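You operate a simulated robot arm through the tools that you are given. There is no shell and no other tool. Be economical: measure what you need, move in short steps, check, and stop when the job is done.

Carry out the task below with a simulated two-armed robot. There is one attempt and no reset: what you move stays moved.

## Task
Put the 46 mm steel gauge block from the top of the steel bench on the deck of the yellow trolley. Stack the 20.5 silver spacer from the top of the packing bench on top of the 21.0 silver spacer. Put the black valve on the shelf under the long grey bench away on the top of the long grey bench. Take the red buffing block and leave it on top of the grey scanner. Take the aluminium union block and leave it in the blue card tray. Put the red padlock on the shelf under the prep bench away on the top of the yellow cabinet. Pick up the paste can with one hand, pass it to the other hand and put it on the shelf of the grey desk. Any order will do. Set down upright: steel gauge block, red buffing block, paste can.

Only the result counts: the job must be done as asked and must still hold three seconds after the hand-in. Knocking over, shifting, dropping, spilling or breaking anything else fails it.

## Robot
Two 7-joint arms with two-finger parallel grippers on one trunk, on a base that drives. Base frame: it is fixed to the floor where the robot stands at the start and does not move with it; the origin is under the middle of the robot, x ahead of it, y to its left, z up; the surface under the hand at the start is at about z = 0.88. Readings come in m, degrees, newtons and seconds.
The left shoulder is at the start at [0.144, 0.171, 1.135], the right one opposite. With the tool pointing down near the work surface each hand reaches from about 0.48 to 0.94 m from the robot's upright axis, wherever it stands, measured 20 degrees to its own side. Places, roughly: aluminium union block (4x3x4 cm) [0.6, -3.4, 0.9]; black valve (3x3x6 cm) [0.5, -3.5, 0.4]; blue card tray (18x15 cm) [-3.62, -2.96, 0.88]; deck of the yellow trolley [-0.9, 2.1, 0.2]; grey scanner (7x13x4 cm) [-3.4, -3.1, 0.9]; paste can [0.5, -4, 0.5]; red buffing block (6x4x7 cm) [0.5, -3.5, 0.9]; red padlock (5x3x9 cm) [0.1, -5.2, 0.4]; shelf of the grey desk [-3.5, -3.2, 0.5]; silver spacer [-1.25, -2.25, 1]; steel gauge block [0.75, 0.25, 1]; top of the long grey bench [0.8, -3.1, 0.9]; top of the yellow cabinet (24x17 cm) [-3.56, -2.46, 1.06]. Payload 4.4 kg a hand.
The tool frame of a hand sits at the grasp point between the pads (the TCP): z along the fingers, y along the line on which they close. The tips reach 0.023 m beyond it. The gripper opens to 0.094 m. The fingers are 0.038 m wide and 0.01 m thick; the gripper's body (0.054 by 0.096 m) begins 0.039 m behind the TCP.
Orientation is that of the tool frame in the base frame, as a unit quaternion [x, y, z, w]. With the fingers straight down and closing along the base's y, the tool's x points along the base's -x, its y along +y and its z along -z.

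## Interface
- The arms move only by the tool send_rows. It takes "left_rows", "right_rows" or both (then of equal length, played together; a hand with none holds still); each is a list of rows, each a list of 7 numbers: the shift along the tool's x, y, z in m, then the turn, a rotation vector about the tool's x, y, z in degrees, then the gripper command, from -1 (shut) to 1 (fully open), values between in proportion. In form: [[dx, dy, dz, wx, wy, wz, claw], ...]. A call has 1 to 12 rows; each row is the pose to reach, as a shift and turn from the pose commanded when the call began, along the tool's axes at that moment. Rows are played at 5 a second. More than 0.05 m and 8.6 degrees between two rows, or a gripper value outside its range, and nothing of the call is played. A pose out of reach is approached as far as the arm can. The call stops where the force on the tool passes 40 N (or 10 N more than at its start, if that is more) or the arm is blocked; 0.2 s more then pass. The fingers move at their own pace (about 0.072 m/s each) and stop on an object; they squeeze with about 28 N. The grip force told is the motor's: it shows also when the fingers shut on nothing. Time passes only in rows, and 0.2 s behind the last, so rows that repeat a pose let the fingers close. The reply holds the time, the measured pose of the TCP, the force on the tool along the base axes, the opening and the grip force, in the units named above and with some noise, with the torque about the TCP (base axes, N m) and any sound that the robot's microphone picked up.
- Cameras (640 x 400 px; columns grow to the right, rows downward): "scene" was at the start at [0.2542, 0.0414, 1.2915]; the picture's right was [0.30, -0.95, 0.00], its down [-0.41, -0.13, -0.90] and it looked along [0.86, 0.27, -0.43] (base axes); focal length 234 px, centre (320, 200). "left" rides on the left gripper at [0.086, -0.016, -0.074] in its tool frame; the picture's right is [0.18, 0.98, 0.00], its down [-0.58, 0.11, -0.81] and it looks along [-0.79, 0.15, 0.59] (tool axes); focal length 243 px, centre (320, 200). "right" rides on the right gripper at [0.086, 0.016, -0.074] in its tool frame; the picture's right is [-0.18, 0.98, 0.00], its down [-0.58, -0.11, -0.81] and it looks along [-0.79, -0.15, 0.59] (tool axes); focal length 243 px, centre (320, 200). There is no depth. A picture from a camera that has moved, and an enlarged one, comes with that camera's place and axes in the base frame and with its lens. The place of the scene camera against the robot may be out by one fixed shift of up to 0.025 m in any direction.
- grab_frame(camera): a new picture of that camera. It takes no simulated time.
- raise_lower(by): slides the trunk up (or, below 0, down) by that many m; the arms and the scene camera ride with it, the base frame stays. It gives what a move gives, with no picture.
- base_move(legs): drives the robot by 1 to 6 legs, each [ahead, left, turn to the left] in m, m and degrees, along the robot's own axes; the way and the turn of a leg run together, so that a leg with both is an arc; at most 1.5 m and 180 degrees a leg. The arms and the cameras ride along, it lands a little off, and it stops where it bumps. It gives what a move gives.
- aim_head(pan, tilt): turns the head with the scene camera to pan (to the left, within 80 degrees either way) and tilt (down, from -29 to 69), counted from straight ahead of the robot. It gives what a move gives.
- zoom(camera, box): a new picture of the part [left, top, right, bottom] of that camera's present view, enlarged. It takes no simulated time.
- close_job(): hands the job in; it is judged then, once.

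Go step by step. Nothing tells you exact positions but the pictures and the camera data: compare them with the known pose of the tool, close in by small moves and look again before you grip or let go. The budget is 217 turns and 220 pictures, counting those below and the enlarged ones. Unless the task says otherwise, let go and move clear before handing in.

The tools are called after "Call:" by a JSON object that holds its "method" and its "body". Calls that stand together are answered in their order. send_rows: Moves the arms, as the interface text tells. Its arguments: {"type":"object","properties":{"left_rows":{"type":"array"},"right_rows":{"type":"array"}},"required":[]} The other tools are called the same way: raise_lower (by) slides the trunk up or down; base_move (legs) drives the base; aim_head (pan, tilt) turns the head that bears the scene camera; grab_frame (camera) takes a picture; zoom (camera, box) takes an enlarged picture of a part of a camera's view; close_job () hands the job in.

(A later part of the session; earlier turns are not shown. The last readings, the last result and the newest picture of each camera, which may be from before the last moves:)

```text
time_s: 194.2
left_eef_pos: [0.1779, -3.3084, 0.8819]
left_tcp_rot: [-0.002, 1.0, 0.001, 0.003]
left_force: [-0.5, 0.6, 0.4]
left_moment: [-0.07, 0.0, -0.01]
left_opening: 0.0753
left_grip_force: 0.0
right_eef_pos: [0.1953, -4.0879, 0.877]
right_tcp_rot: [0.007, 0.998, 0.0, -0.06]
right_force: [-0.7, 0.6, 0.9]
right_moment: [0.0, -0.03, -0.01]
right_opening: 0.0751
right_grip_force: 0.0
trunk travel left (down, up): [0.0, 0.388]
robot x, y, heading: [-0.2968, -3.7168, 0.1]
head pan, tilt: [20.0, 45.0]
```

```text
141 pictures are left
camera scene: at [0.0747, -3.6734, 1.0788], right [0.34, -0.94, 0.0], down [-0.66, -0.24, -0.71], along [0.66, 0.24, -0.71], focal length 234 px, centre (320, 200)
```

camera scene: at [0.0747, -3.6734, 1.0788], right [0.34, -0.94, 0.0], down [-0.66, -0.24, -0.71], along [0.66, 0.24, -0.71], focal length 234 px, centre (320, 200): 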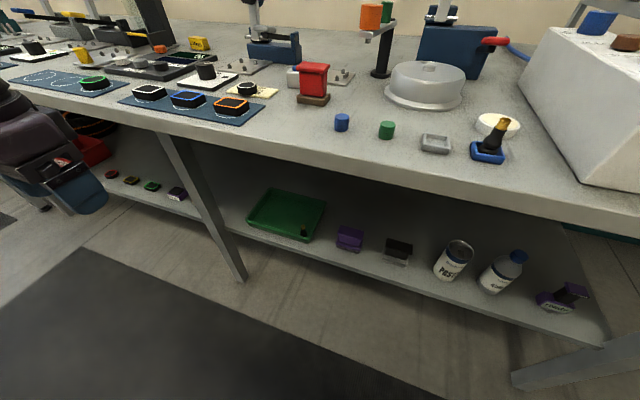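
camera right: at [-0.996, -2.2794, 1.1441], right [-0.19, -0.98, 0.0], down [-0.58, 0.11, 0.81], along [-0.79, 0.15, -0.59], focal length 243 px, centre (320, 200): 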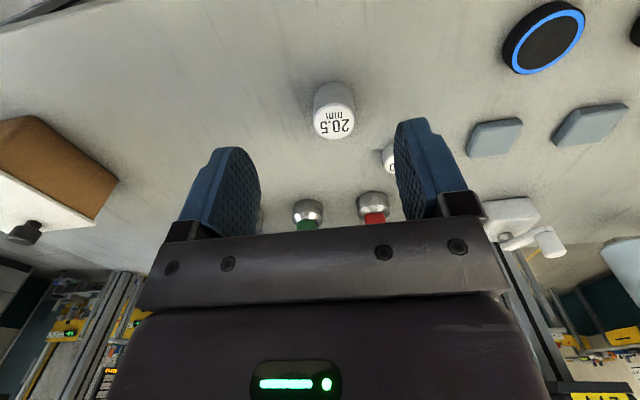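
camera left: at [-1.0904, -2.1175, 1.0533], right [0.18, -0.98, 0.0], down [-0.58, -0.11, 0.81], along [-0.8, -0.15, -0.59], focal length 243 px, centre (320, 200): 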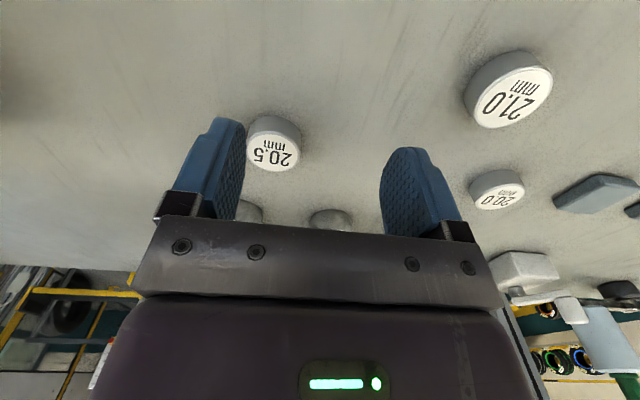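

Call:
{"method": "zoom", "body": {"camera": "scene", "box": [240, 170, 420, 280]}}

Call:
{"method": "zoom", "body": {"camera": "scene", "box": [80, 150, 200, 220]}}

Call:
{"method": "zoom", "body": {"camera": "scene", "box": [420, 100, 600, 320]}}

```text
3.56 times, centred on (330, 225) of scene
camera zoom: at [0.0747, -3.6734, 1.0788], right [0.34, -0.94, 0.0], down [-0.66, -0.24, -0.71], along [0.66, 0.24, -0.71], focal length 833 px, centre (284, 111)
```

zoom: 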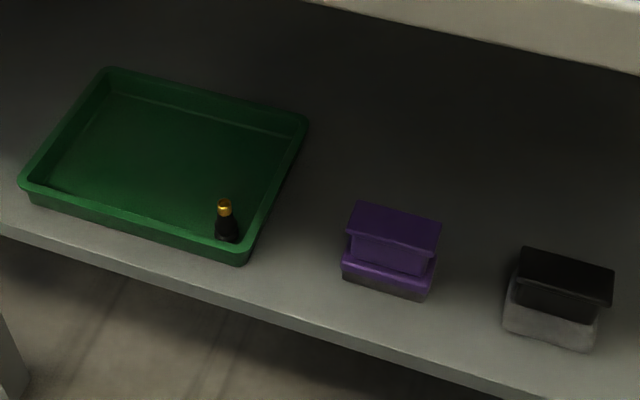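

```text
5.33 times, centred on (140, 185) of scene
camera zoom: at [0.0747, -3.6734, 1.0788], right [0.34, -0.94, 0.0], down [-0.66, -0.24, -0.71], along [0.66, 0.24, -0.71], focal length 1249 px, centre (1280, 280)
```

zoom: 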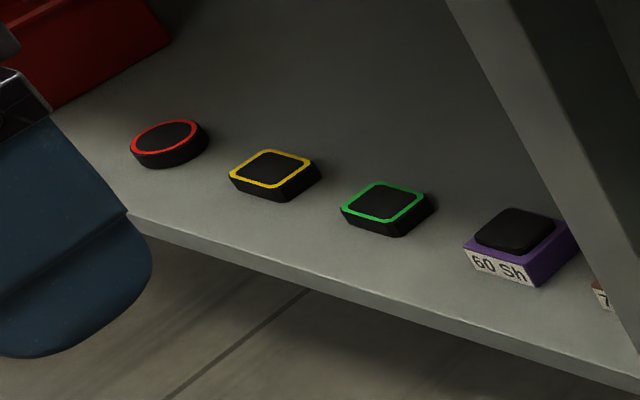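

```text
1.82 times, centred on (510, 210) of scene
camera zoom: at [0.0747, -3.6734, 1.0788], right [0.34, -0.94, 0.0], down [-0.66, -0.24, -0.71], along [0.66, 0.24, -0.71], focal length 426 px, centre (-26, 182)
```

zoom: 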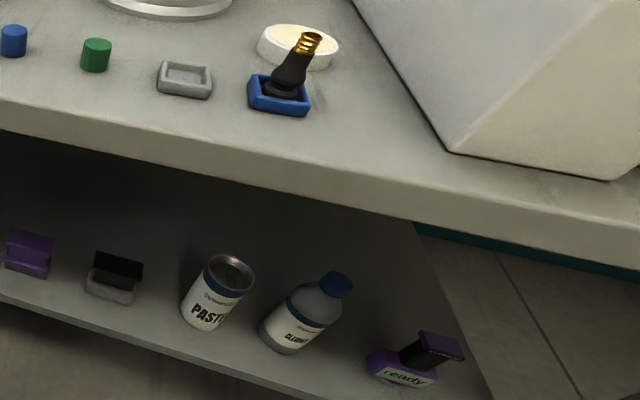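

The valve stands upright near the front right corner of the green tray, at about (0.516, −3.453), its top near z 0.465. I lower the left hand in front of the bench while pitching the tool forward about 40°.

Call:
{"method": "send_rows", "body": {"left_rows": [[0, -0.01, 0.04, 0, 0, 0, 0], [0, -0.02, 0.08, 0, 0, 0, 0], [0, -0.03, 0.12, 0, 0, 0, 0], [0, -0.045, 0.16, 0, -8, 0, 0], [0, -0.06, 0.2, 0, -16, 0, 0], [0, -0.075, 0.24, 0, -24, 0, 0], [0, -0.09, 0.28, 0, -32, 0, 0], [0, -0.105, 0.31, 0, -40, 0, 0], [0, -0.12, 0.33, 0, -42, 0, 0], [0, -0.145, 0.35, 0, -42, 0, 0], [0, -0.145, 0.35, 0, -42, 0, 0]]}}

Call:
{"method": "grab_frame", "body": {"camera": "left"}}

Call:
{"method": "aim_head", "body": {"pan": 45, "tilt": 50}}

Call:
{"method": "grab_frame", "body": {"camera": "scene"}}

```text
time_s: 196.6
left_eef_pos: [0.192, -3.4377, 0.5503]
left_tcp_rot: [-0.002, 0.933, 0.001, 0.361]
left_force: [0.3, 0.1, 0.1]
left_moment: [-0.02, 0.04, -0.03]
left_opening: 0.0468
left_grip_force: 0.1
left hand out of reach, approached as far as the arm can: row 2, 3, 4, 5, 10, 11
right_eef_pos: [0.1964, -4.0899, 0.8768]
right_tcp_rot: [0.007, 0.998, 0.0, -0.06]
right_force: [-0.3, 0.3, -0.9]
right_moment: [0.0, -0.02, -0.01]
right_opening: 0.0751
right_grip_force: 0.2
trunk travel left (down, up): [0.0, 0.388]
robot x, y, heading: [-0.3009, -3.717, 0.0]
head pan, tilt: [20.0, 45.0]
```

```text
137 pictures are left
camera left: at [0.078, -3.4556, 0.5467], right [-0.14, 0.98, -0.12], down [-0.11, 0.11, 0.99], along [0.98, 0.15, 0.1], focal length 243 px, centre (320, 200)
```

left: 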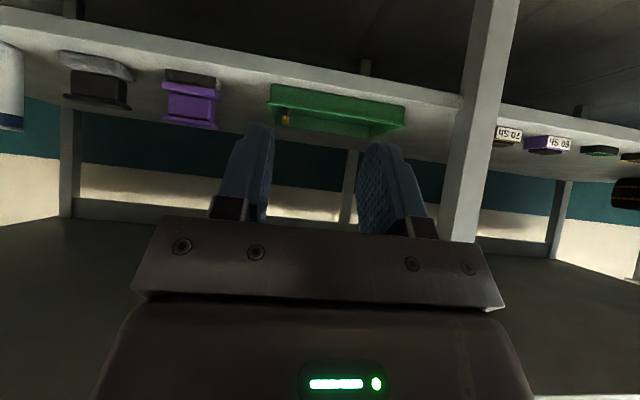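

```text
time_s: 197.5
left_eef_pos: [0.1915, -3.4384, 0.5504]
left_tcp_rot: [-0.003, 0.933, 0.002, 0.36]
left_force: [-0.6, 0.5, -0.3]
left_moment: [0.01, 0.01, 0.0]
left_opening: 0.0471
left_grip_force: 0.1
right_eef_pos: [0.1959, -4.0887, 0.8772]
right_tcp_rot: [0.008, 0.998, 0.0, -0.06]
right_force: [0.8, -0.6, 0.3]
right_moment: [-0.05, 0.01, 0.03]
right_opening: 0.0752
right_grip_force: 0.1
trunk travel left (down, up): [0.0, 0.388]
robot x, y, heading: [-0.298, -3.7161, 0.2]
head pan, tilt: [45.0, 50.0]
```

```text
136 pictures are left
camera scene: at [0.0527, -3.6468, 1.0719], right [0.71, -0.71, 0.0], down [-0.54, -0.54, -0.64], along [0.45, 0.46, -0.77], focal length 234 px, centre (320, 200)
```

scene: 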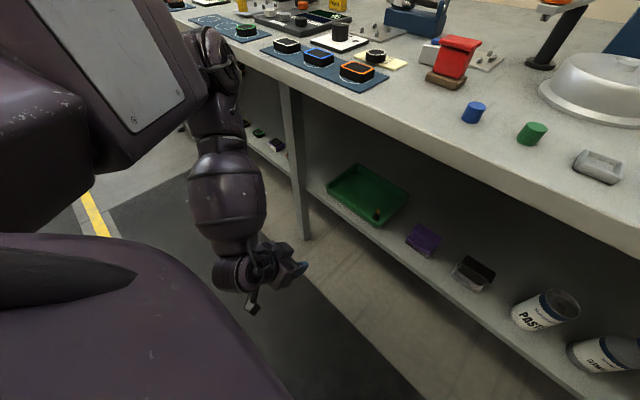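

The left arm has returned to the upper posture, so it can't go under the bench. I redo the flip to the low posture: out to the left and back, tool down, then lower.

Call:
{"method": "send_rows", "body": {"left_rows": [[0.003, 0.038, -0.022, 0, 5, 0, 0], [0.006, 0.076, -0.044, 0, 10, 0, 0], [0.009, 0.114, -0.066, 0, 15, 0, 0], [0.012, 0.152, -0.088, 0, 20, 0, 0], [0.015, 0.19, -0.11, 0, 25, 0, 0], [0.018, 0.228, -0.132, 0, 30, 0, 0], [0.021, 0.266, -0.154, 0, 35, 0, 0], [0.023, 0.304, -0.176, 0, 40, 0, 0], [0.0245, 0.34, -0.197, 0, 42, 0, 0], [0.0245, 0.34, -0.197, 0, 42, 0, 0]]}}

Call:
{"method": "grab_frame", "body": {"camera": "scene"}}

```text
time_s: 199.7
left_eef_pos: [0.0385, -3.0988, 0.6768]
left_tcp_rot: [-0.003, 1.0, 0.0, 0.004]
left_force: [-0.7, -0.7, -1.2]
left_moment: [0.0, 0.01, 0.04]
left_opening: 0.0467
left_grip_force: 0.1
right_eef_pos: [0.195, -4.0892, 0.8775]
right_tcp_rot: [0.008, 0.998, -0.001, -0.06]
right_force: [1.1, 0.1, 0.4]
right_moment: [-0.02, 0.0, 0.0]
right_opening: 0.0752
right_grip_force: 0.1
trunk travel left (down, up): [0.0, 0.388]
robot x, y, heading: [-0.2982, -3.717, 0.2]
head pan, tilt: [45.0, 50.0]
```

```text
135 pictures are left
camera scene: at [0.0528, -3.6468, 1.0718], right [0.71, -0.71, 0.0], down [-0.54, -0.54, -0.64], along [0.45, 0.46, -0.77], focal length 234 px, centre (320, 200)
```

scene: 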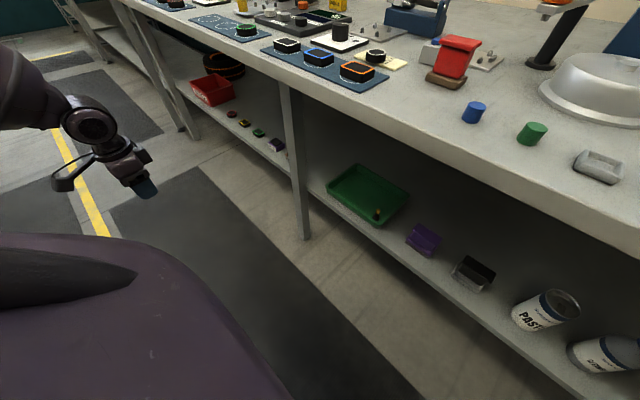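

Flipped. Now down, forward and inward at low height.

Call:
{"method": "send_rows", "body": {"left_rows": [[0, 0, 0.045, 0, 0, 0, 0], [0, 0, 0.09, 0, 0, 0, 0], [0, 0, 0.135, 0, 0, 0, 0], [0, 0, 0.18, 0, 0, 0, 0], [0, 0, 0.225, 0, 0, 0, 0], [0, 0, 0.27, 0, 0, 0, 0], [-0.03, -0.03, 0.27, 0, 0, 0, 0], [-0.06, -0.06, 0.27, 0, 0, 0, 0], [-0.09, -0.09, 0.27, 0, 0, 0, 0], [-0.12, -0.12, 0.27, 0, 0, 0, 0], [-0.15, -0.15, 0.27, 0, 0, 0, 0], [-0.18, -0.18, 0.27, 0, 0, 0, 0]]}}

Call:
{"method": "send_rows", "body": {"left_rows": [[0, -0.03, -0.01, 0, -8, 0, 0], [0, -0.06, -0.02, 0, -16, 0, 0], [0, -0.09, -0.03, 0, -24, 0, 0], [0, -0.12, -0.05, 0, -32, 0, 0], [0, -0.15, -0.07, 0, -40, 0, 0], [0, -0.17, -0.09, 0, -45, 0, 0], [0, -0.17, -0.11, 0, -45, 0, 0], [0, -0.17, -0.11, 0, -45, 0, 0]]}}

Call:
{"method": "grab_frame", "body": {"camera": "scene"}}

Call:
{"method": "grab_frame", "body": {"camera": "left"}}

```text
time_s: 202.3
left_eef_pos: [0.2203, -3.2768, 0.4087]
left_tcp_rot: [-0.003, 1.0, 0.001, 0.003]
left_force: [0.6, -1.0, -0.5]
left_moment: [0.0, -0.03, 0.01]
left_opening: 0.0471
left_grip_force: 0.1
right_eef_pos: [0.1964, -4.0889, 0.8767]
right_tcp_rot: [0.007, 0.998, 0.0, -0.06]
right_force: [-0.2, -0.3, 0.2]
right_moment: [0.0, -0.03, -0.02]
right_opening: 0.0751
right_grip_force: 0.1
trunk travel left (down, up): [0.0, 0.388]
robot x, y, heading: [-0.297, -3.7128, 0.3]
head pan, tilt: [45.0, 50.0]
```

```text
time_s: 204.1
left_eef_pos: [0.222, -3.4486, 0.5225]
left_tcp_rot: [-0.002, 0.922, 0.0, 0.387]
left_force: [-0.3, 0.3, 0.4]
left_moment: [-0.01, -0.04, -0.03]
left_opening: 0.0472
left_grip_force: 0.1
right_eef_pos: [0.1958, -4.0891, 0.8783]
right_tcp_rot: [0.008, 0.998, 0.0, -0.06]
right_force: [0.1, -0.2, -0.4]
right_moment: [0.04, 0.01, 0.0]
right_opening: 0.0751
right_grip_force: 0.1
trunk travel left (down, up): [0.0, 0.388]
robot x, y, heading: [-0.2928, -3.7155, -0.0]
head pan, tilt: [45.0, 50.0]
```

```text
134 pictures are left
camera scene: at [0.0522, -3.6467, 1.0721], right [0.71, -0.71, 0.0], down [-0.54, -0.54, -0.64], along [0.45, 0.46, -0.77], focal length 234 px, centre (320, 200)
```

scene: 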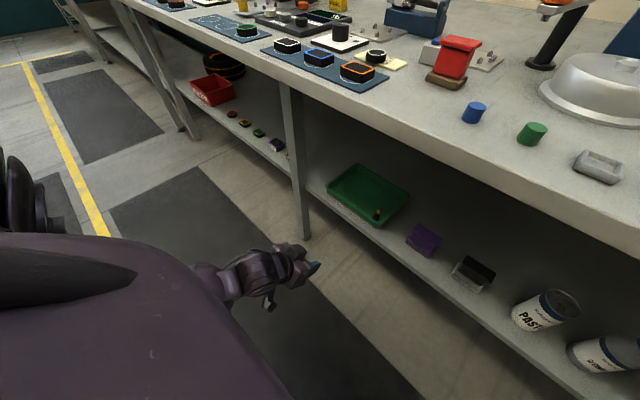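

```text
133 pictures are left
camera left: at [0.108, -3.4651, 0.5123], right [-0.13, 0.98, -0.13], down [-0.17, 0.11, 0.98], along [0.98, 0.15, 0.15], focal length 243 px, centre (320, 200)
```

left: 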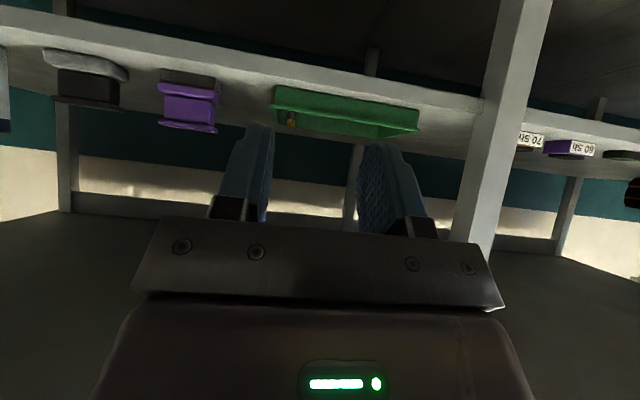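

Good low posture. I move the hand forward to just in front of the tray and look.

Call:
{"method": "send_rows", "body": {"left_rows": [[-0.03, 0, 0.028, 0, 0, 0, 0], [-0.06, 0, 0.057, 0, 0, 0, 0], [-0.093, 0, 0.085, 0, 0, 0, 0], [-0.126, 0, 0.114, 0, 0, 0, 0], [-0.126, 0, 0.114, 0, 0, 0, 0]]}}

Call:
{"method": "grab_frame", "body": {"camera": "left"}}

Call:
{"method": "zoom", "body": {"camera": "scene", "box": [240, 150, 440, 300]}}

```text
time_s: 205.3
left_eef_pos: [0.3912, -3.45, 0.5263]
left_tcp_rot: [-0.003, 0.923, 0.001, 0.385]
left_force: [-0.3, 0.6, -0.4]
left_moment: [0.02, 0.0, 0.01]
left_opening: 0.0469
left_grip_force: 0.1
right_eef_pos: [0.1958, -4.0889, 0.8764]
right_tcp_rot: [0.008, 0.998, -0.001, -0.06]
right_force: [0.6, -0.1, 0.1]
right_moment: [0.01, -0.01, 0.04]
right_opening: 0.0752
right_grip_force: 0.1
trunk travel left (down, up): [0.0, 0.388]
robot x, y, heading: [-0.3012, -3.7126, 0.2]
head pan, tilt: [45.0, 50.0]
```

```text
132 pictures are left
camera left: at [0.2772, -3.4664, 0.5166], right [-0.14, 0.98, -0.13], down [-0.17, 0.11, 0.98], along [0.98, 0.15, 0.15], focal length 243 px, centre (320, 200)
```

left: 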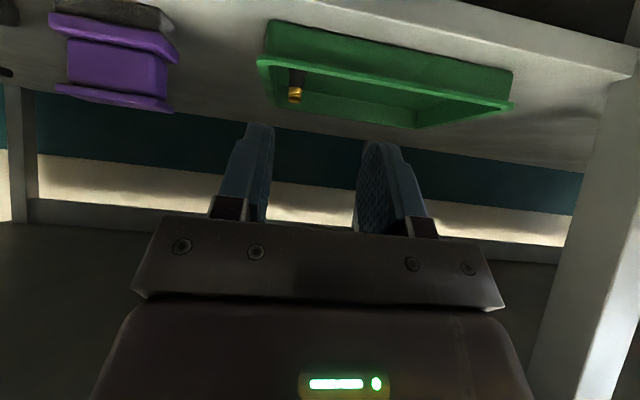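

```text
2.67 times, centred on (340, 225) of scene
camera zoom: at [0.0527, -3.6467, 1.0718], right [0.71, -0.71, 0.0], down [-0.54, -0.54, -0.64], along [0.45, 0.46, -0.77], focal length 624 px, centre (267, 133)
```

zoom: 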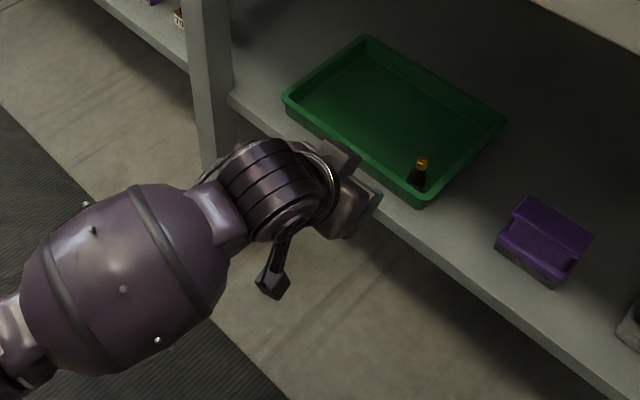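

Call:
{"method": "zoom", "body": {"camera": "left", "box": [240, 10, 400, 135]}}

```text
3.20 times, centred on (320, 72) of left
camera zoom: at [0.2772, -3.4664, 0.5166], right [-0.14, 0.98, -0.13], down [-0.17, 0.11, 0.98], along [0.98, 0.15, 0.15], focal length 776 px, centre (320, 608)
```

zoom: 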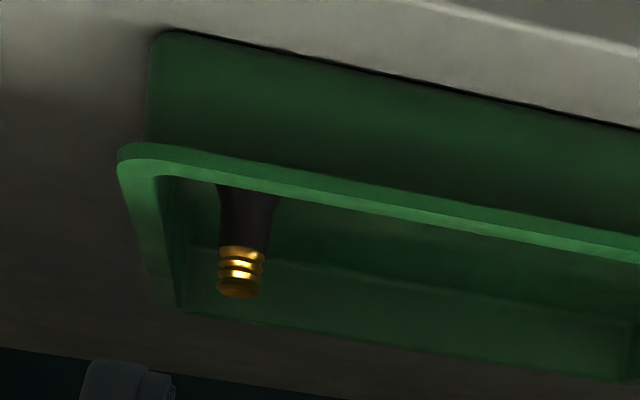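

The valve top is at about (0.513, −3.466, 0.464) and the tray rim at z ≈ 0.442. I go above it with a narrow opening and look once more.

Call:
{"method": "send_rows", "body": {"left_rows": [[-0.025, -0.005, 0.028, 0, 0, 0, -0.2], [-0.05, -0.01, 0.058, 0, 0, 0, -0.2], [-0.0816, -0.016, 0.091, 0, 0, 0, -0.2], [-0.0816, -0.016, 0.091, 0, 0, 0, -0.2]]}}

Call:
{"method": "grab_frame", "body": {"camera": "left"}}

Call:
{"method": "zoom", "body": {"camera": "scene", "box": [280, 150, 440, 250]}}

```text
time_s: 206.3
left_eef_pos: [0.5124, -3.461, 0.5199]
left_tcp_rot: [-0.003, 0.923, 0.002, 0.386]
left_force: [-0.3, 0.1, 0.1]
left_moment: [0.01, -0.03, 0.03]
left_opening: 0.0377
left_grip_force: 0.0
right_eef_pos: [0.1957, -4.09, 0.8765]
right_tcp_rot: [0.008, 0.998, 0.0, -0.06]
right_force: [-0.5, -0.2, 0.5]
right_moment: [0.02, 0.0, -0.02]
right_opening: 0.0753
right_grip_force: 0.1
trunk travel left (down, up): [0.0, 0.388]
robot x, y, heading: [-0.2962, -3.7154, 0.2]
head pan, tilt: [45.0, 50.0]
```

```text
129 pictures are left
camera left: at [0.3985, -3.4794, 0.5116], right [-0.14, 0.98, -0.13], down [-0.17, 0.11, 0.98], along [0.98, 0.15, 0.15], focal length 243 px, centre (320, 200)
```

left: 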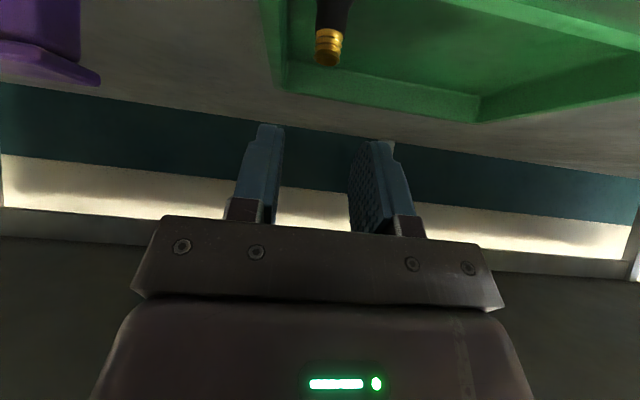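

```text
4.00 times, centred on (360, 200) of scene
camera zoom: at [0.0527, -3.6467, 1.0718], right [0.71, -0.71, 0.0], down [-0.54, -0.54, -0.64], along [0.45, 0.46, -0.77], focal length 937 px, centre (160, 200)
```

zoom: 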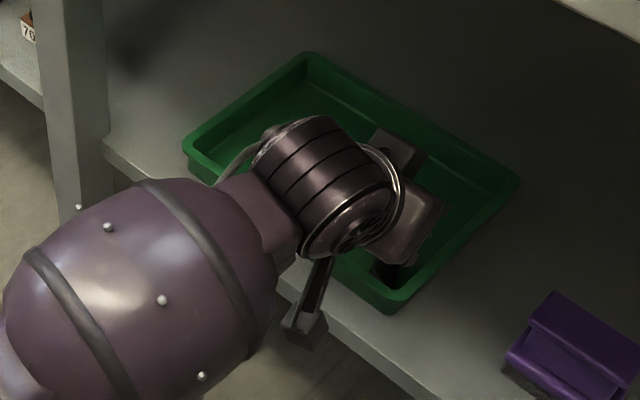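

Valve axis at about (0.521, −3.466). I lower around it in steps, then look before closing.

Call:
{"method": "send_rows", "body": {"left_rows": [[0.006, -0.005, 0.018, 0, 0, 0, -0.2], [0.02, -0.005, 0.032, 0, 0, 0, -0.2], [0.037, -0.005, 0.048, 0, 0, 0, -0.2], [0.037, -0.005, 0.048, 0, 0, 0, -0.2]]}}

Call:
{"method": "grab_frame", "body": {"camera": "left"}}

```text
time_s: 207.3
left_eef_pos: [0.5211, -3.4641, 0.4689]
left_tcp_rot: [-0.003, 0.921, 0.001, 0.39]
left_force: [-15.7, 2.5, 26.5]
left_moment: [-0.66, 0.33, -0.43]
left_opening: 0.0369
left_grip_force: 0.1
right_eef_pos: [0.1937, -4.0901, 0.8791]
right_tcp_rot: [0.008, 0.998, -0.001, -0.059]
right_force: [-0.4, -0.2, -0.5]
right_moment: [-0.02, 0.02, 0.01]
right_opening: 0.0749
right_grip_force: 0.1
trunk travel left (down, up): [0.0, 0.388]
robot x, y, heading: [-0.2993, -3.7137, -0.0]
head pan, tilt: [45.0, 50.0]
```

```text
127 pictures are left
camera left: at [0.4072, -3.4818, 0.4582], right [-0.13, 0.98, -0.13], down [-0.17, 0.11, 0.98], along [0.98, 0.15, 0.16], focal length 243 px, centre (320, 200)
```

left: 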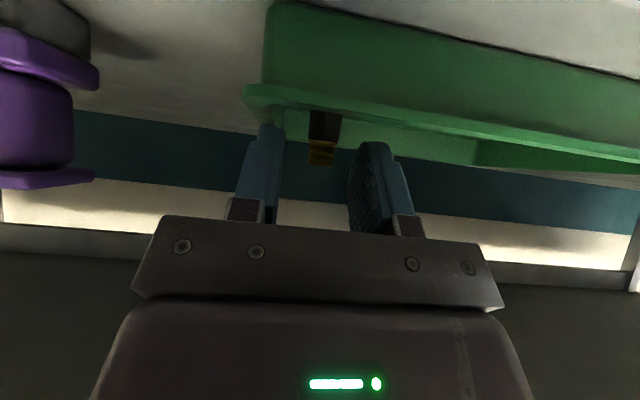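

One finger touches the tray's corner rim; the valve is between the pads. I ease up 4 mm and close on its neck.

Call:
{"method": "send_rows", "body": {"left_rows": [[-0.003, 0, -0.003, 0, 0, 0, -0.2], [-0.003, 0.001, -0.003, 0, 0, 0, -1], [-0.003, 0.001, -0.003, 0, 0, 0, -1], [-0.003, 0.001, -0.003, 0, 0, 0, -1]]}}

Call:
{"method": "grab_frame", "body": {"camera": "left"}}

```text
time_s: 208.3
left_eef_pos: [0.5199, -3.4632, 0.4653]
left_tcp_rot: [-0.003, 0.923, 0.003, 0.385]
left_force: [-1.2, -1.6, 1.8]
left_moment: [-0.08, 0.02, 0.0]
left_opening: 0.0132
left_grip_force: 27.6
right_eef_pos: [0.1948, -4.0883, 0.8769]
right_tcp_rot: [0.008, 0.998, 0.0, -0.06]
right_force: [0.1, 0.0, 0.3]
right_moment: [-0.01, 0.01, -0.02]
right_opening: 0.0752
right_grip_force: 0.0
trunk travel left (down, up): [0.0, 0.388]
robot x, y, heading: [-0.2988, -3.7194, 0.3]
head pan, tilt: [45.0, 50.0]
```

```text
126 pictures are left
camera left: at [0.4065, -3.4805, 0.4572], right [-0.14, 0.98, -0.13], down [-0.16, 0.11, 0.98], along [0.98, 0.15, 0.15], focal length 243 px, centre (320, 200)
```

left: 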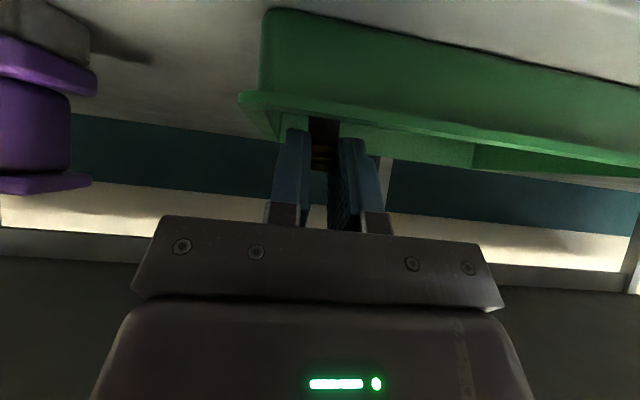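

Gripped at 13 mm on the brass neck. I lift clear of the rim and check.

Call:
{"method": "send_rows", "body": {"left_rows": [[-0.014, 0, -0.014, 0, 0, 0, -1], [-0.03, 0, -0.03, 0, 0, 0, -1], [-0.05, 0, -0.05, 0, 0, 0, -1], [-0.06, 0, -0.06, 0, 0, 0, -1], [-0.06, 0, -0.06, 0, 0, 0, -1]]}}

Call:
{"method": "grab_frame", "body": {"camera": "left"}}

```text
time_s: 209.5
left_eef_pos: [0.5219, -3.463, 0.5545]
left_tcp_rot: [-0.003, 0.922, 0.002, 0.386]
left_force: [-0.1, -0.4, 1.1]
left_moment: [0.0, 0.01, -0.03]
left_opening: 0.0133
left_grip_force: 27.7
right_eef_pos: [0.1956, -4.0889, 0.8773]
right_tcp_rot: [0.008, 0.998, 0.0, -0.061]
right_force: [-0.2, 0.1, 0.2]
right_moment: [0.03, -0.02, 0.0]
right_opening: 0.0753
right_grip_force: 0.1
trunk travel left (down, up): [0.0, 0.388]
robot x, y, heading: [-0.2967, -3.7146, 0.1]
head pan, tilt: [45.0, 50.0]
```

```text
125 pictures are left
camera left: at [0.4082, -3.48, 0.5447], right [-0.14, 0.98, -0.13], down [-0.17, 0.11, 0.98], along [0.98, 0.15, 0.15], focal length 243 px, centre (320, 200)
```

left: 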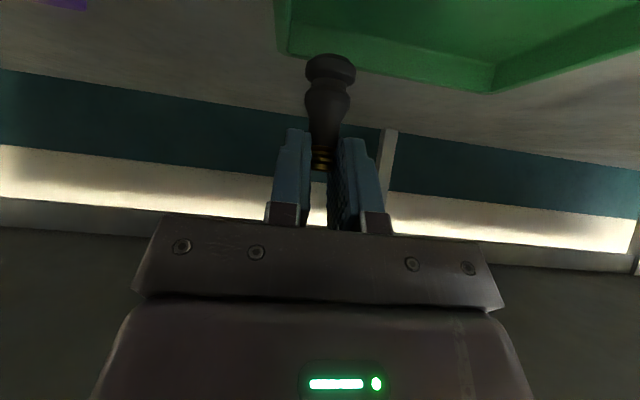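

The valve is held. I withdraw from under the bench and raise.

Call:
{"method": "send_rows", "body": {"left_rows": [[0.03, 0, -0.03, 0, 0, 0, -1], [0.06, 0, -0.06, 0, 0, 0, -1], [0.09, 0, -0.09, 0, 0, 0, -1], [0.12, 0, -0.12, 0, 0, 0, -1], [0.15, 0, -0.15, 0, 0, 0, -1], [0.18, 0, -0.18, 0, 0, 0, -1], [0.21, 0, -0.21, 0, 0, 0, -1], [0.23, 0, -0.23, 0, 0, 0, -1]]}}

Call:
{"method": "raise_lower", "body": {"by": 0.25}}

Call:
{"method": "send_rows", "body": {"left_rows": [[-0.02, 0.02, -0.03, 0, 0, 0, -1], [-0.05, 0.03, -0.06, 0, 0, 0, -1], [-0.08, 0.03, -0.09, 0, 0, 0, -1], [-0.11, 0.03, -0.12, 0, 0, 0, -1], [-0.14, 0.03, -0.15, 0, 0, 0, -1], [-0.17, 0.03, -0.17, 0, 0, 0, -1], [-0.2, 0.03, -0.19, 0, 0, 0, -1]]}}

Call:
{"method": "grab_frame", "body": {"camera": "scene"}}

```text
time_s: 211.2
left_eef_pos: [0.3047, -3.4669, 0.6195]
left_tcp_rot: [0.011, 0.875, 0.007, 0.484]
left_force: [-0.2, -0.5, -0.2]
left_moment: [-0.01, -0.03, 0.03]
left_opening: 0.013
left_grip_force: 27.7
right_eef_pos: [0.1965, -4.0912, 0.8754]
right_tcp_rot: [0.008, 0.998, 0.0, -0.062]
right_force: [1.3, -0.6, -0.6]
right_moment: [0.0, 0.01, 0.0]
right_opening: 0.0753
right_grip_force: 0.0
trunk travel left (down, up): [0.0, 0.388]
robot x, y, heading: [-0.2972, -3.7157, 0.1]
head pan, tilt: [45.0, 50.0]
stopped in row 8 (left hand): the arm was blocked; the commanded pose is now the measured one
```

```text
time_s: 213.7
left_eef_pos: [0.2999, -3.4693, 0.8615]
left_tcp_rot: [0.01, 0.879, 0.003, 0.476]
left_force: [-0.3, 0.3, -1.3]
left_moment: [0.0, 0.0, -0.02]
left_opening: 0.0131
left_grip_force: 27.5
right_eef_pos: [0.1976, -4.0888, 1.1267]
right_tcp_rot: [0.008, 0.998, -0.001, -0.061]
right_force: [-0.4, -0.4, -1.3]
right_moment: [0.0, 0.0, -0.01]
right_opening: 0.0754
right_grip_force: 0.1
trunk travel left (down, up): [-0.25, 0.138]
robot x, y, heading: [-0.294, -3.7133, 0.2]
head pan, tilt: [45.0, 50.0]
```

```text
time_s: 215.3
left_eef_pos: [0.2497, -3.4431, 1.1342]
left_tcp_rot: [0.009, 0.879, 0.004, 0.476]
left_force: [-0.6, -0.1, -1.4]
left_moment: [0.03, 0.01, 0.0]
left_opening: 0.0131
left_grip_force: 28.2
right_eef_pos: [0.1949, -4.0896, 1.1272]
right_tcp_rot: [0.008, 0.998, -0.001, -0.061]
right_force: [0.5, 0.0, 0.5]
right_moment: [-0.02, 0.01, 0.01]
right_opening: 0.075
right_grip_force: 0.0
trunk travel left (down, up): [-0.25, 0.138]
robot x, y, heading: [-0.2972, -3.7159, 0.2]
head pan, tilt: [45.0, 50.0]
```

```text
124 pictures are left
camera scene: at [-0.1637, -3.6472, 1.3651], right [0.71, -0.71, 0.0], down [-0.54, -0.54, -0.64], along [0.45, 0.46, -0.77], focal length 234 px, centre (320, 200)
```

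scene: 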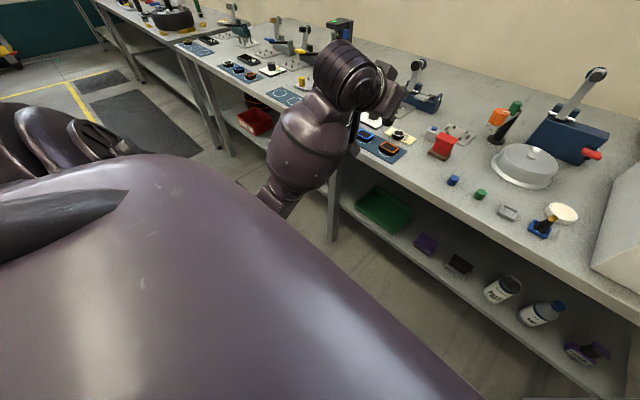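

The hand with the valve is up at z 1.13 in front of the bench. I restore the 45° pitch and bring it over the free spot near (0.45, −3.45).

Call:
{"method": "send_rows", "body": {"left_rows": [[-0.004, 0, 0.037, 0, 4, 0, -1], [-0.008, 0, 0.074, 0, 8, 0, -1], [-0.012, 0, 0.111, 0, 11.5, 0, -1], [-0.016, 0, 0.148, 0, 11.5, 0, -1], [-0.02, 0, 0.185, 0, 11.5, 0, -1], [-0.025, 0, 0.22, 0, 11.5, 0, -1], [-0.025, 0, 0.22, 0, 11.5, 0, -1]]}}

Call:
{"method": "grab_frame", "body": {"camera": "left"}}

Call:
{"method": "grab_frame", "body": {"camera": "scene"}}

```text
time_s: 216.9
left_eef_pos: [0.449, -3.4437, 1.0409]
left_tcp_rot: [0.009, 0.922, 0.005, 0.387]
left_force: [-0.5, 0.9, -0.3]
left_moment: [-0.02, 0.03, 0.04]
left_opening: 0.013
left_grip_force: 27.2
right_eef_pos: [0.1954, -4.0881, 1.1272]
right_tcp_rot: [0.008, 0.998, -0.001, -0.06]
right_force: [-0.7, 0.3, -0.2]
right_moment: [-0.01, -0.04, -0.01]
right_opening: 0.0751
right_grip_force: 0.0
trunk travel left (down, up): [-0.25, 0.138]
robot x, y, heading: [-0.2944, -3.7171, -0.0]
head pan, tilt: [45.0, 50.0]
```

```text
123 pictures are left
camera left: at [0.3349, -3.4588, 1.0304], right [-0.12, 0.99, -0.12], down [-0.17, 0.1, 0.98], along [0.98, 0.13, 0.15], focal length 243 px, centre (320, 200)
```

left: 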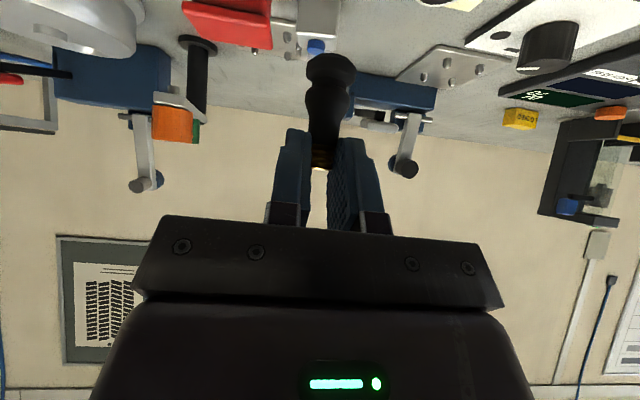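

```text
122 pictures are left
camera scene: at [-0.164, -3.647, 1.3652], right [0.71, -0.71, 0.0], down [-0.54, -0.54, -0.64], along [0.45, 0.46, -0.77], focal length 234 px, centre (320, 200)
```

scene: 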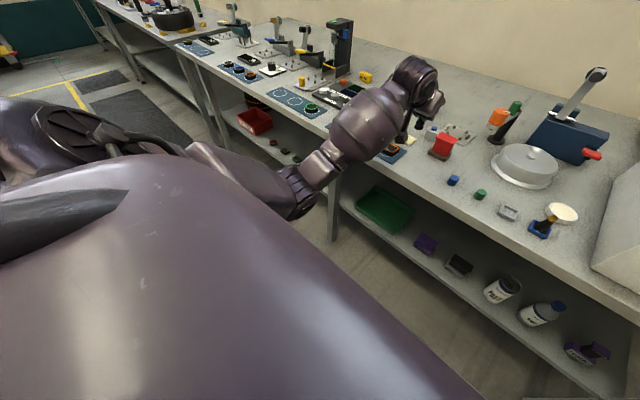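

Elbow and forearm are clear. I lower the valve toward the bench top.

Call:
{"method": "send_rows", "body": {"left_rows": [[0.02, -0.006, 0.02, 0, 0, 0, -1], [0.04, -0.012, 0.04, 0, 0, 0, -1], [0.055, -0.012, 0.055, 0, 0, 0, -1], [0.062, -0.012, 0.062, 0, 0, 0, -1], [0.067, -0.012, 0.067, 0, 0, 0, -1]]}}

Call:
{"method": "grab_frame", "body": {"camera": "left"}}

Call:
{"method": "zoom", "body": {"camera": "scene", "box": [340, 50, 500, 200]}}

```text
time_s: 218.1
left_eef_pos: [0.4495, -3.4543, 0.9421]
left_tcp_rot: [0.009, 0.923, 0.005, 0.386]
left_force: [0.2, 0.4, 0.6]
left_moment: [0.04, 0.04, -0.03]
left_opening: 0.0128
left_grip_force: 28.0
right_eef_pos: [0.197, -4.0886, 1.1272]
right_tcp_rot: [0.008, 0.998, 0.0, -0.06]
right_force: [0.6, 0.6, 0.2]
right_moment: [0.04, 0.0, -0.02]
right_opening: 0.0753
right_grip_force: 0.2
trunk travel left (down, up): [-0.25, 0.138]
robot x, y, heading: [-0.2916, -3.7141, 0.5]
head pan, tilt: [45.0, 50.0]
```

```text
121 pictures are left
camera left: at [0.3358, -3.4696, 0.9309], right [-0.12, 0.99, -0.12], down [-0.17, 0.1, 0.98], along [0.98, 0.13, 0.15], focal length 243 px, centre (320, 200)
```

left: 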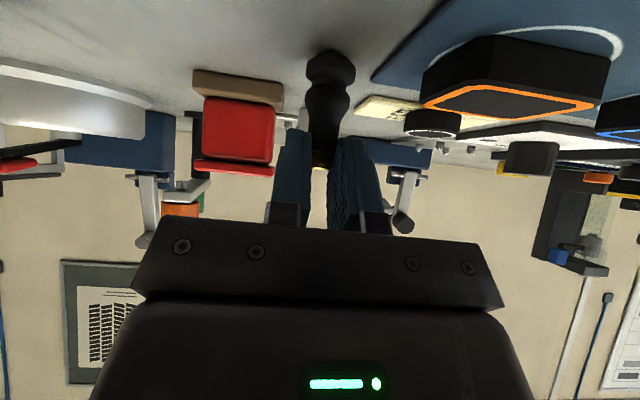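

```text
2.67 times, centred on (420, 125) of scene
camera zoom: at [-0.1635, -3.647, 1.3651], right [0.71, -0.71, 0.0], down [-0.54, -0.54, -0.64], along [0.45, 0.46, -0.77], focal length 624 px, centre (53, 400)
```

zoom: 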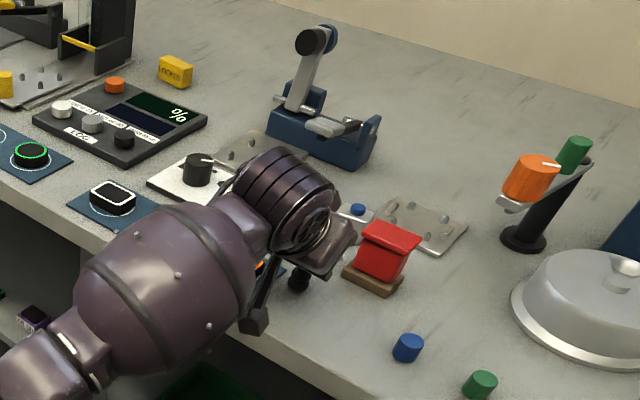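

Call:
{"method": "send_rows", "body": {"left_rows": [[0.0015, 0, 0.0015, 0, 0, 0, -1], [0.003, 0, 0.003, 0, 0, 0, -1], [0.0042, 0, 0.0042, 0, 0, 0, -1]]}}

Call:
{"method": "zoom", "body": {"camera": "left", "box": [250, 20, 410, 180]}}

```text
time_s: 218.9
left_eef_pos: [0.4495, -3.4537, 0.9381]
left_tcp_rot: [0.009, 0.922, 0.005, 0.388]
left_force: [-0.4, -0.1, 8.8]
left_moment: [0.02, 0.01, 0.0]
left_opening: 0.0127
left_grip_force: 28.1
right_eef_pos: [0.1954, -4.0899, 1.1274]
right_tcp_rot: [0.008, 0.998, 0.0, -0.06]
right_force: [0.2, 0.2, -0.6]
right_moment: [0.0, 0.0, 0.01]
right_opening: 0.0751
right_grip_force: 0.0
trunk travel left (down, up): [-0.25, 0.138]
robot x, y, heading: [-0.2958, -3.7181, 0.0]
head pan, tilt: [45.0, 50.0]
```

```text
2.50 times, centred on (330, 100) of left
camera zoom: at [0.3356, -3.4695, 0.9274], right [-0.12, 0.99, -0.12], down [-0.17, 0.1, 0.98], along [0.98, 0.13, 0.16], focal length 606 px, centre (295, 450)
```

zoom: 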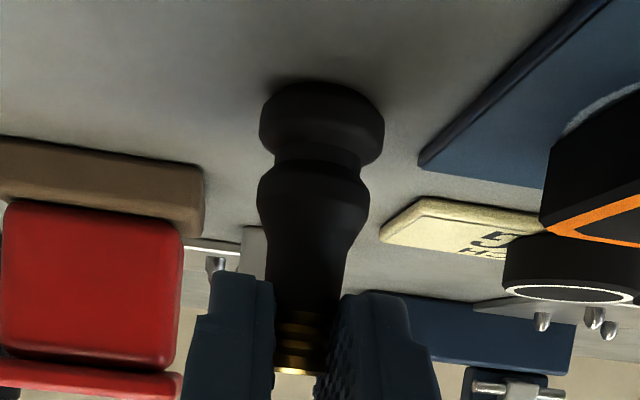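

Contact with 9 N. I open just a bit and back straight off along the tool.

Call:
{"method": "send_rows", "body": {"left_rows": [[-0.001, 0, -0.001, 0, 0, 0, -0.5], [-0.001, 0, -0.001, 0, 0, 0, -0.3], [-0.001, 0, -0.001, 0, 0, 0, -0.3], [-0.001, 0, -0.03, 0, 0, 0, -0.3], [-0.001, 0, -0.07, 0, 0, 0, -0.3], [-0.02, 0, -0.11, 0, 0, 0, -0.3], [-0.04, 0, -0.15, 0, 0, 0, -0.3]]}}

Call:
{"method": "grab_frame", "body": {"camera": "left"}}

Call:
{"method": "zoom", "body": {"camera": "scene", "box": [340, 50, 560, 200]}}

```text
time_s: 220.5
left_eef_pos: [0.372, -3.4571, 1.0722]
left_tcp_rot: [0.009, 0.922, 0.004, 0.387]
left_force: [0.5, -0.6, 0.5]
left_moment: [-0.01, -0.02, -0.03]
left_opening: 0.0327
left_grip_force: 0.0
right_eef_pos: [0.1958, -4.0887, 1.1273]
right_tcp_rot: [0.008, 0.998, 0.0, -0.06]
right_force: [0.6, -0.2, 0.5]
right_moment: [-0.02, 0.0, -0.02]
right_opening: 0.075
right_grip_force: 0.0
trunk travel left (down, up): [-0.25, 0.138]
robot x, y, heading: [-0.2966, -3.717, 0.2]
head pan, tilt: [45.0, 50.0]
```

```text
118 pictures are left
camera left: at [0.2578, -3.4717, 1.0617], right [-0.12, 0.99, -0.12], down [-0.17, 0.1, 0.98], along [0.98, 0.13, 0.15], focal length 243 px, centre (320, 200)
```

left: 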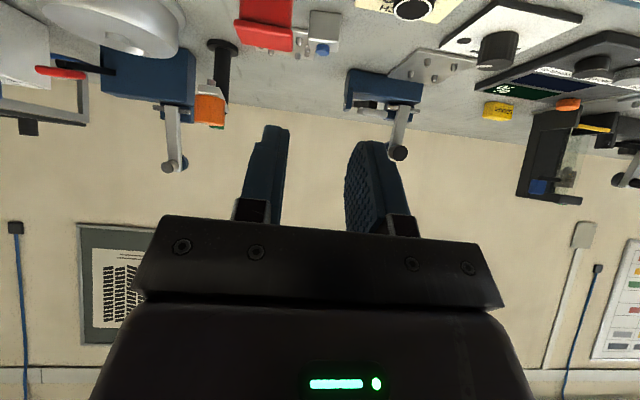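

```text
2.67 times, centred on (450, 125) of scene
camera zoom: at [-0.1641, -3.6473, 1.3652], right [0.71, -0.71, 0.0], down [-0.54, -0.54, -0.64], along [0.45, 0.46, -0.77], focal length 624 px, centre (-27, 400)
```

zoom: 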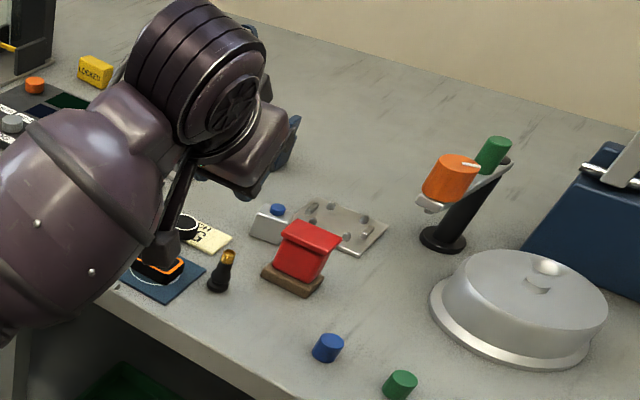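

The valve stands on the bench top. Next the red buffing block with the right hand: I pull the left hand back and shift the base 0.45 m left.

Call:
{"method": "send_rows", "body": {"left_rows": [[0.026, 0, -0.035, 0, 0, 0, -0.3], [0.053, 0, -0.07, 0, 0, 0, -0.3], [0.08, 0, -0.105, 0, 0, 0, -0.3], [0.107, 0, -0.14, 0, 0, 0, -0.3], [0.133, 0, -0.177, 0, 0, 0, -0.3]]}}

Call:
{"method": "base_move", "body": {"legs": [[0, 0.45, 0]]}}

Call:
{"method": "aim_head", "body": {"pan": -15, "tilt": 42}}

Call:
{"method": "grab_frame", "body": {"camera": "scene"}}

Call:
{"method": "grab_frame", "body": {"camera": "right"}}

```text
time_s: 221.7
left_eef_pos: [0.184, -3.4478, 1.0916]
left_tcp_rot: [0.008, 0.922, 0.006, 0.387]
left_force: [0.2, -0.2, -0.4]
left_moment: [0.02, 0.0, -0.04]
left_opening: 0.0329
left_grip_force: 0.0
left hand out of reach, approached as far as the arm can: row 5
right_eef_pos: [0.1958, -4.089, 1.1259]
right_tcp_rot: [0.009, 0.998, 0.0, -0.061]
right_force: [-0.4, 0.9, -0.4]
right_moment: [-0.03, 0.01, 0.03]
right_opening: 0.0751
right_grip_force: 0.0
trunk travel left (down, up): [-0.25, 0.138]
robot x, y, heading: [-0.2977, -3.7204, 0.4]
head pan, tilt: [45.0, 50.0]
```

```text
time_s: 226.2
left_eef_pos: [0.1821, -2.997, 1.0923]
left_tcp_rot: [0.008, 0.922, 0.005, 0.386]
left_force: [1.2, 1.0, -0.2]
left_moment: [-0.01, 0.01, 0.03]
left_opening: 0.0331
left_grip_force: 0.1
right_eef_pos: [0.1942, -3.6373, 1.1265]
right_tcp_rot: [0.007, 0.998, -0.001, -0.06]
right_force: [-0.5, -0.4, 0.0]
right_moment: [0.01, 0.0, 0.02]
right_opening: 0.0751
right_grip_force: 0.0
trunk travel left (down, up): [-0.25, 0.138]
robot x, y, heading: [-0.297, -3.2656, 0.4]
head pan, tilt: [45.0, 50.0]
```

```text
time_s: 227.5
left_eef_pos: [0.1809, -2.9963, 1.0926]
left_tcp_rot: [0.008, 0.922, 0.004, 0.387]
left_force: [-0.1, 0.4, 0.4]
left_moment: [0.03, -0.02, 0.0]
left_opening: 0.033
left_grip_force: 0.1
right_eef_pos: [0.1956, -3.637, 1.1278]
right_tcp_rot: [0.007, 0.998, 0.0, -0.061]
right_force: [0.0, 0.1, -0.6]
right_moment: [0.04, 0.0, -0.01]
right_opening: 0.0751
right_grip_force: 0.1
trunk travel left (down, up): [-0.25, 0.138]
robot x, y, heading: [-0.2942, -3.2633, 0.3]
head pan, tilt: [-15.0, 42.0]
```

```text
116 pictures are left
camera scene: at [-0.1388, -3.2722, 1.3763], right [-0.25, -0.97, 0.0], down [-0.65, 0.17, -0.74], along [0.72, -0.19, -0.67], focal length 234 px, centre (320, 200)
```

scene: 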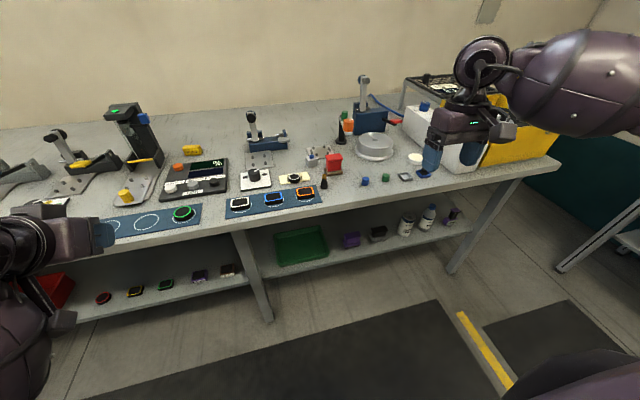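

```text
115 pictures are left
camera right: at [0.1195, -3.62, 1.2122], right [0.2, 0.98, -0.02], down [0.67, -0.12, 0.73], along [0.71, -0.16, -0.68], focal length 243 px, centre (320, 200)
```

right: 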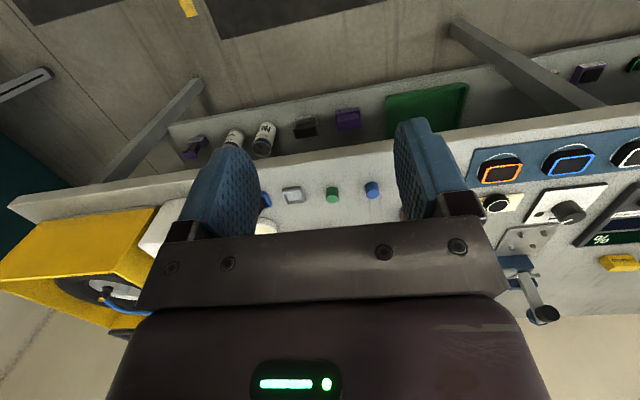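

I drive 0.1 m in and bring the right hand, levelled, over the front of the red block.

Call:
{"method": "base_move", "body": {"legs": [[0.1, 0, 0]]}}

Call:
{"method": "send_rows", "body": {"right_rows": [[-0.024, 0.023, 0.0, 0, -1.5, 0, 0.8], [-0.048, 0.046, 0.01, 0, -3, 0, 0.8], [-0.072, 0.069, 0.02, 0, -5, 0, 0.8], [-0.096, 0.092, 0.03, 0, -6.9, 0, 0.8], [-0.12, 0.115, 0.045, 0, -6.9, 0, 0.8], [-0.145, 0.137, 0.06, 0, -6.9, 0, 0.8], [-0.145, 0.137, 0.06, 0, -6.9, 0, 0.8]]}}

Call:
{"method": "grab_frame", "body": {"camera": "right"}}

```text
time_s: 228.7
left_eef_pos: [0.2798, -2.9954, 1.0926]
left_tcp_rot: [0.006, 0.922, 0.006, 0.386]
left_force: [0.5, 0.7, 0.0]
left_moment: [-0.02, -0.02, 0.0]
left_opening: 0.0327
left_grip_force: 0.1
right_eef_pos: [0.294, -3.6348, 1.126]
right_tcp_rot: [0.006, 0.998, 0.0, -0.062]
right_force: [0.8, -0.8, -1.2]
right_moment: [0.05, 0.02, 0.0]
right_opening: 0.0754
right_grip_force: 0.1
trunk travel left (down, up): [-0.25, 0.138]
robot x, y, heading: [-0.1993, -3.2692, 0.3]
head pan, tilt: [-15.0, 42.0]
```

```text
time_s: 230.3
left_eef_pos: [0.2795, -2.997, 1.0926]
left_tcp_rot: [0.006, 0.922, 0.006, 0.386]
left_force: [-0.7, -0.1, 0.7]
left_moment: [0.0, 0.01, -0.01]
left_opening: 0.0328
left_grip_force: 0.1
right_eef_pos: [0.4316, -3.5, 1.0504]
right_tcp_rot: [0.005, 1.0, -0.001, 0.0]
right_force: [0.0, 0.1, -0.3]
right_moment: [-0.02, -0.01, 0.0]
right_opening: 0.0847
right_grip_force: 0.0
trunk travel left (down, up): [-0.25, 0.138]
robot x, y, heading: [-0.2024, -3.2648, 0.5]
head pan, tilt: [-15.0, 42.0]
```

```text
114 pictures are left
camera right: at [0.3463, -3.4838, 1.1253], right [0.19, 0.98, 0.0], down [0.58, -0.11, 0.81], along [0.79, -0.16, -0.59], focal length 243 px, centre (320, 200)
```

right: 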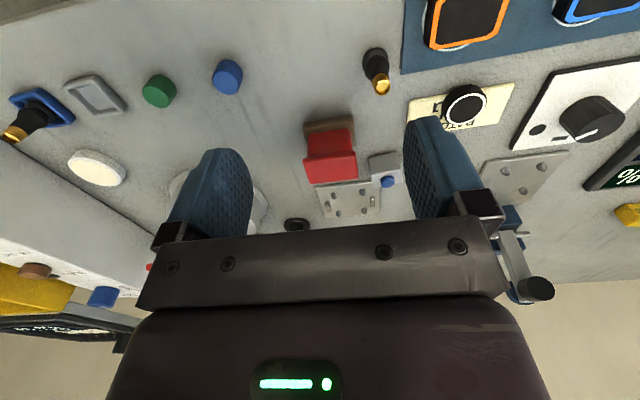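

Call:
{"method": "zoom", "body": {"camera": "right", "box": [280, 90, 420, 230]}}

```text
2.86 times, centred on (350, 160) of right
camera zoom: at [0.3463, -3.4838, 1.1253], right [0.19, 0.98, 0.0], down [0.58, -0.11, 0.81], along [0.79, -0.16, -0.59], focal length 693 px, centre (234, 314)
```

zoom: 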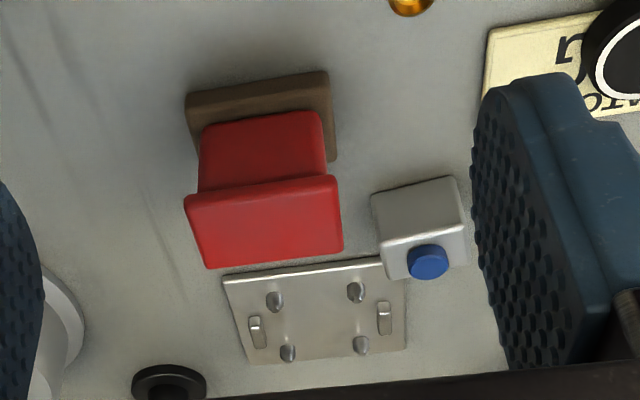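

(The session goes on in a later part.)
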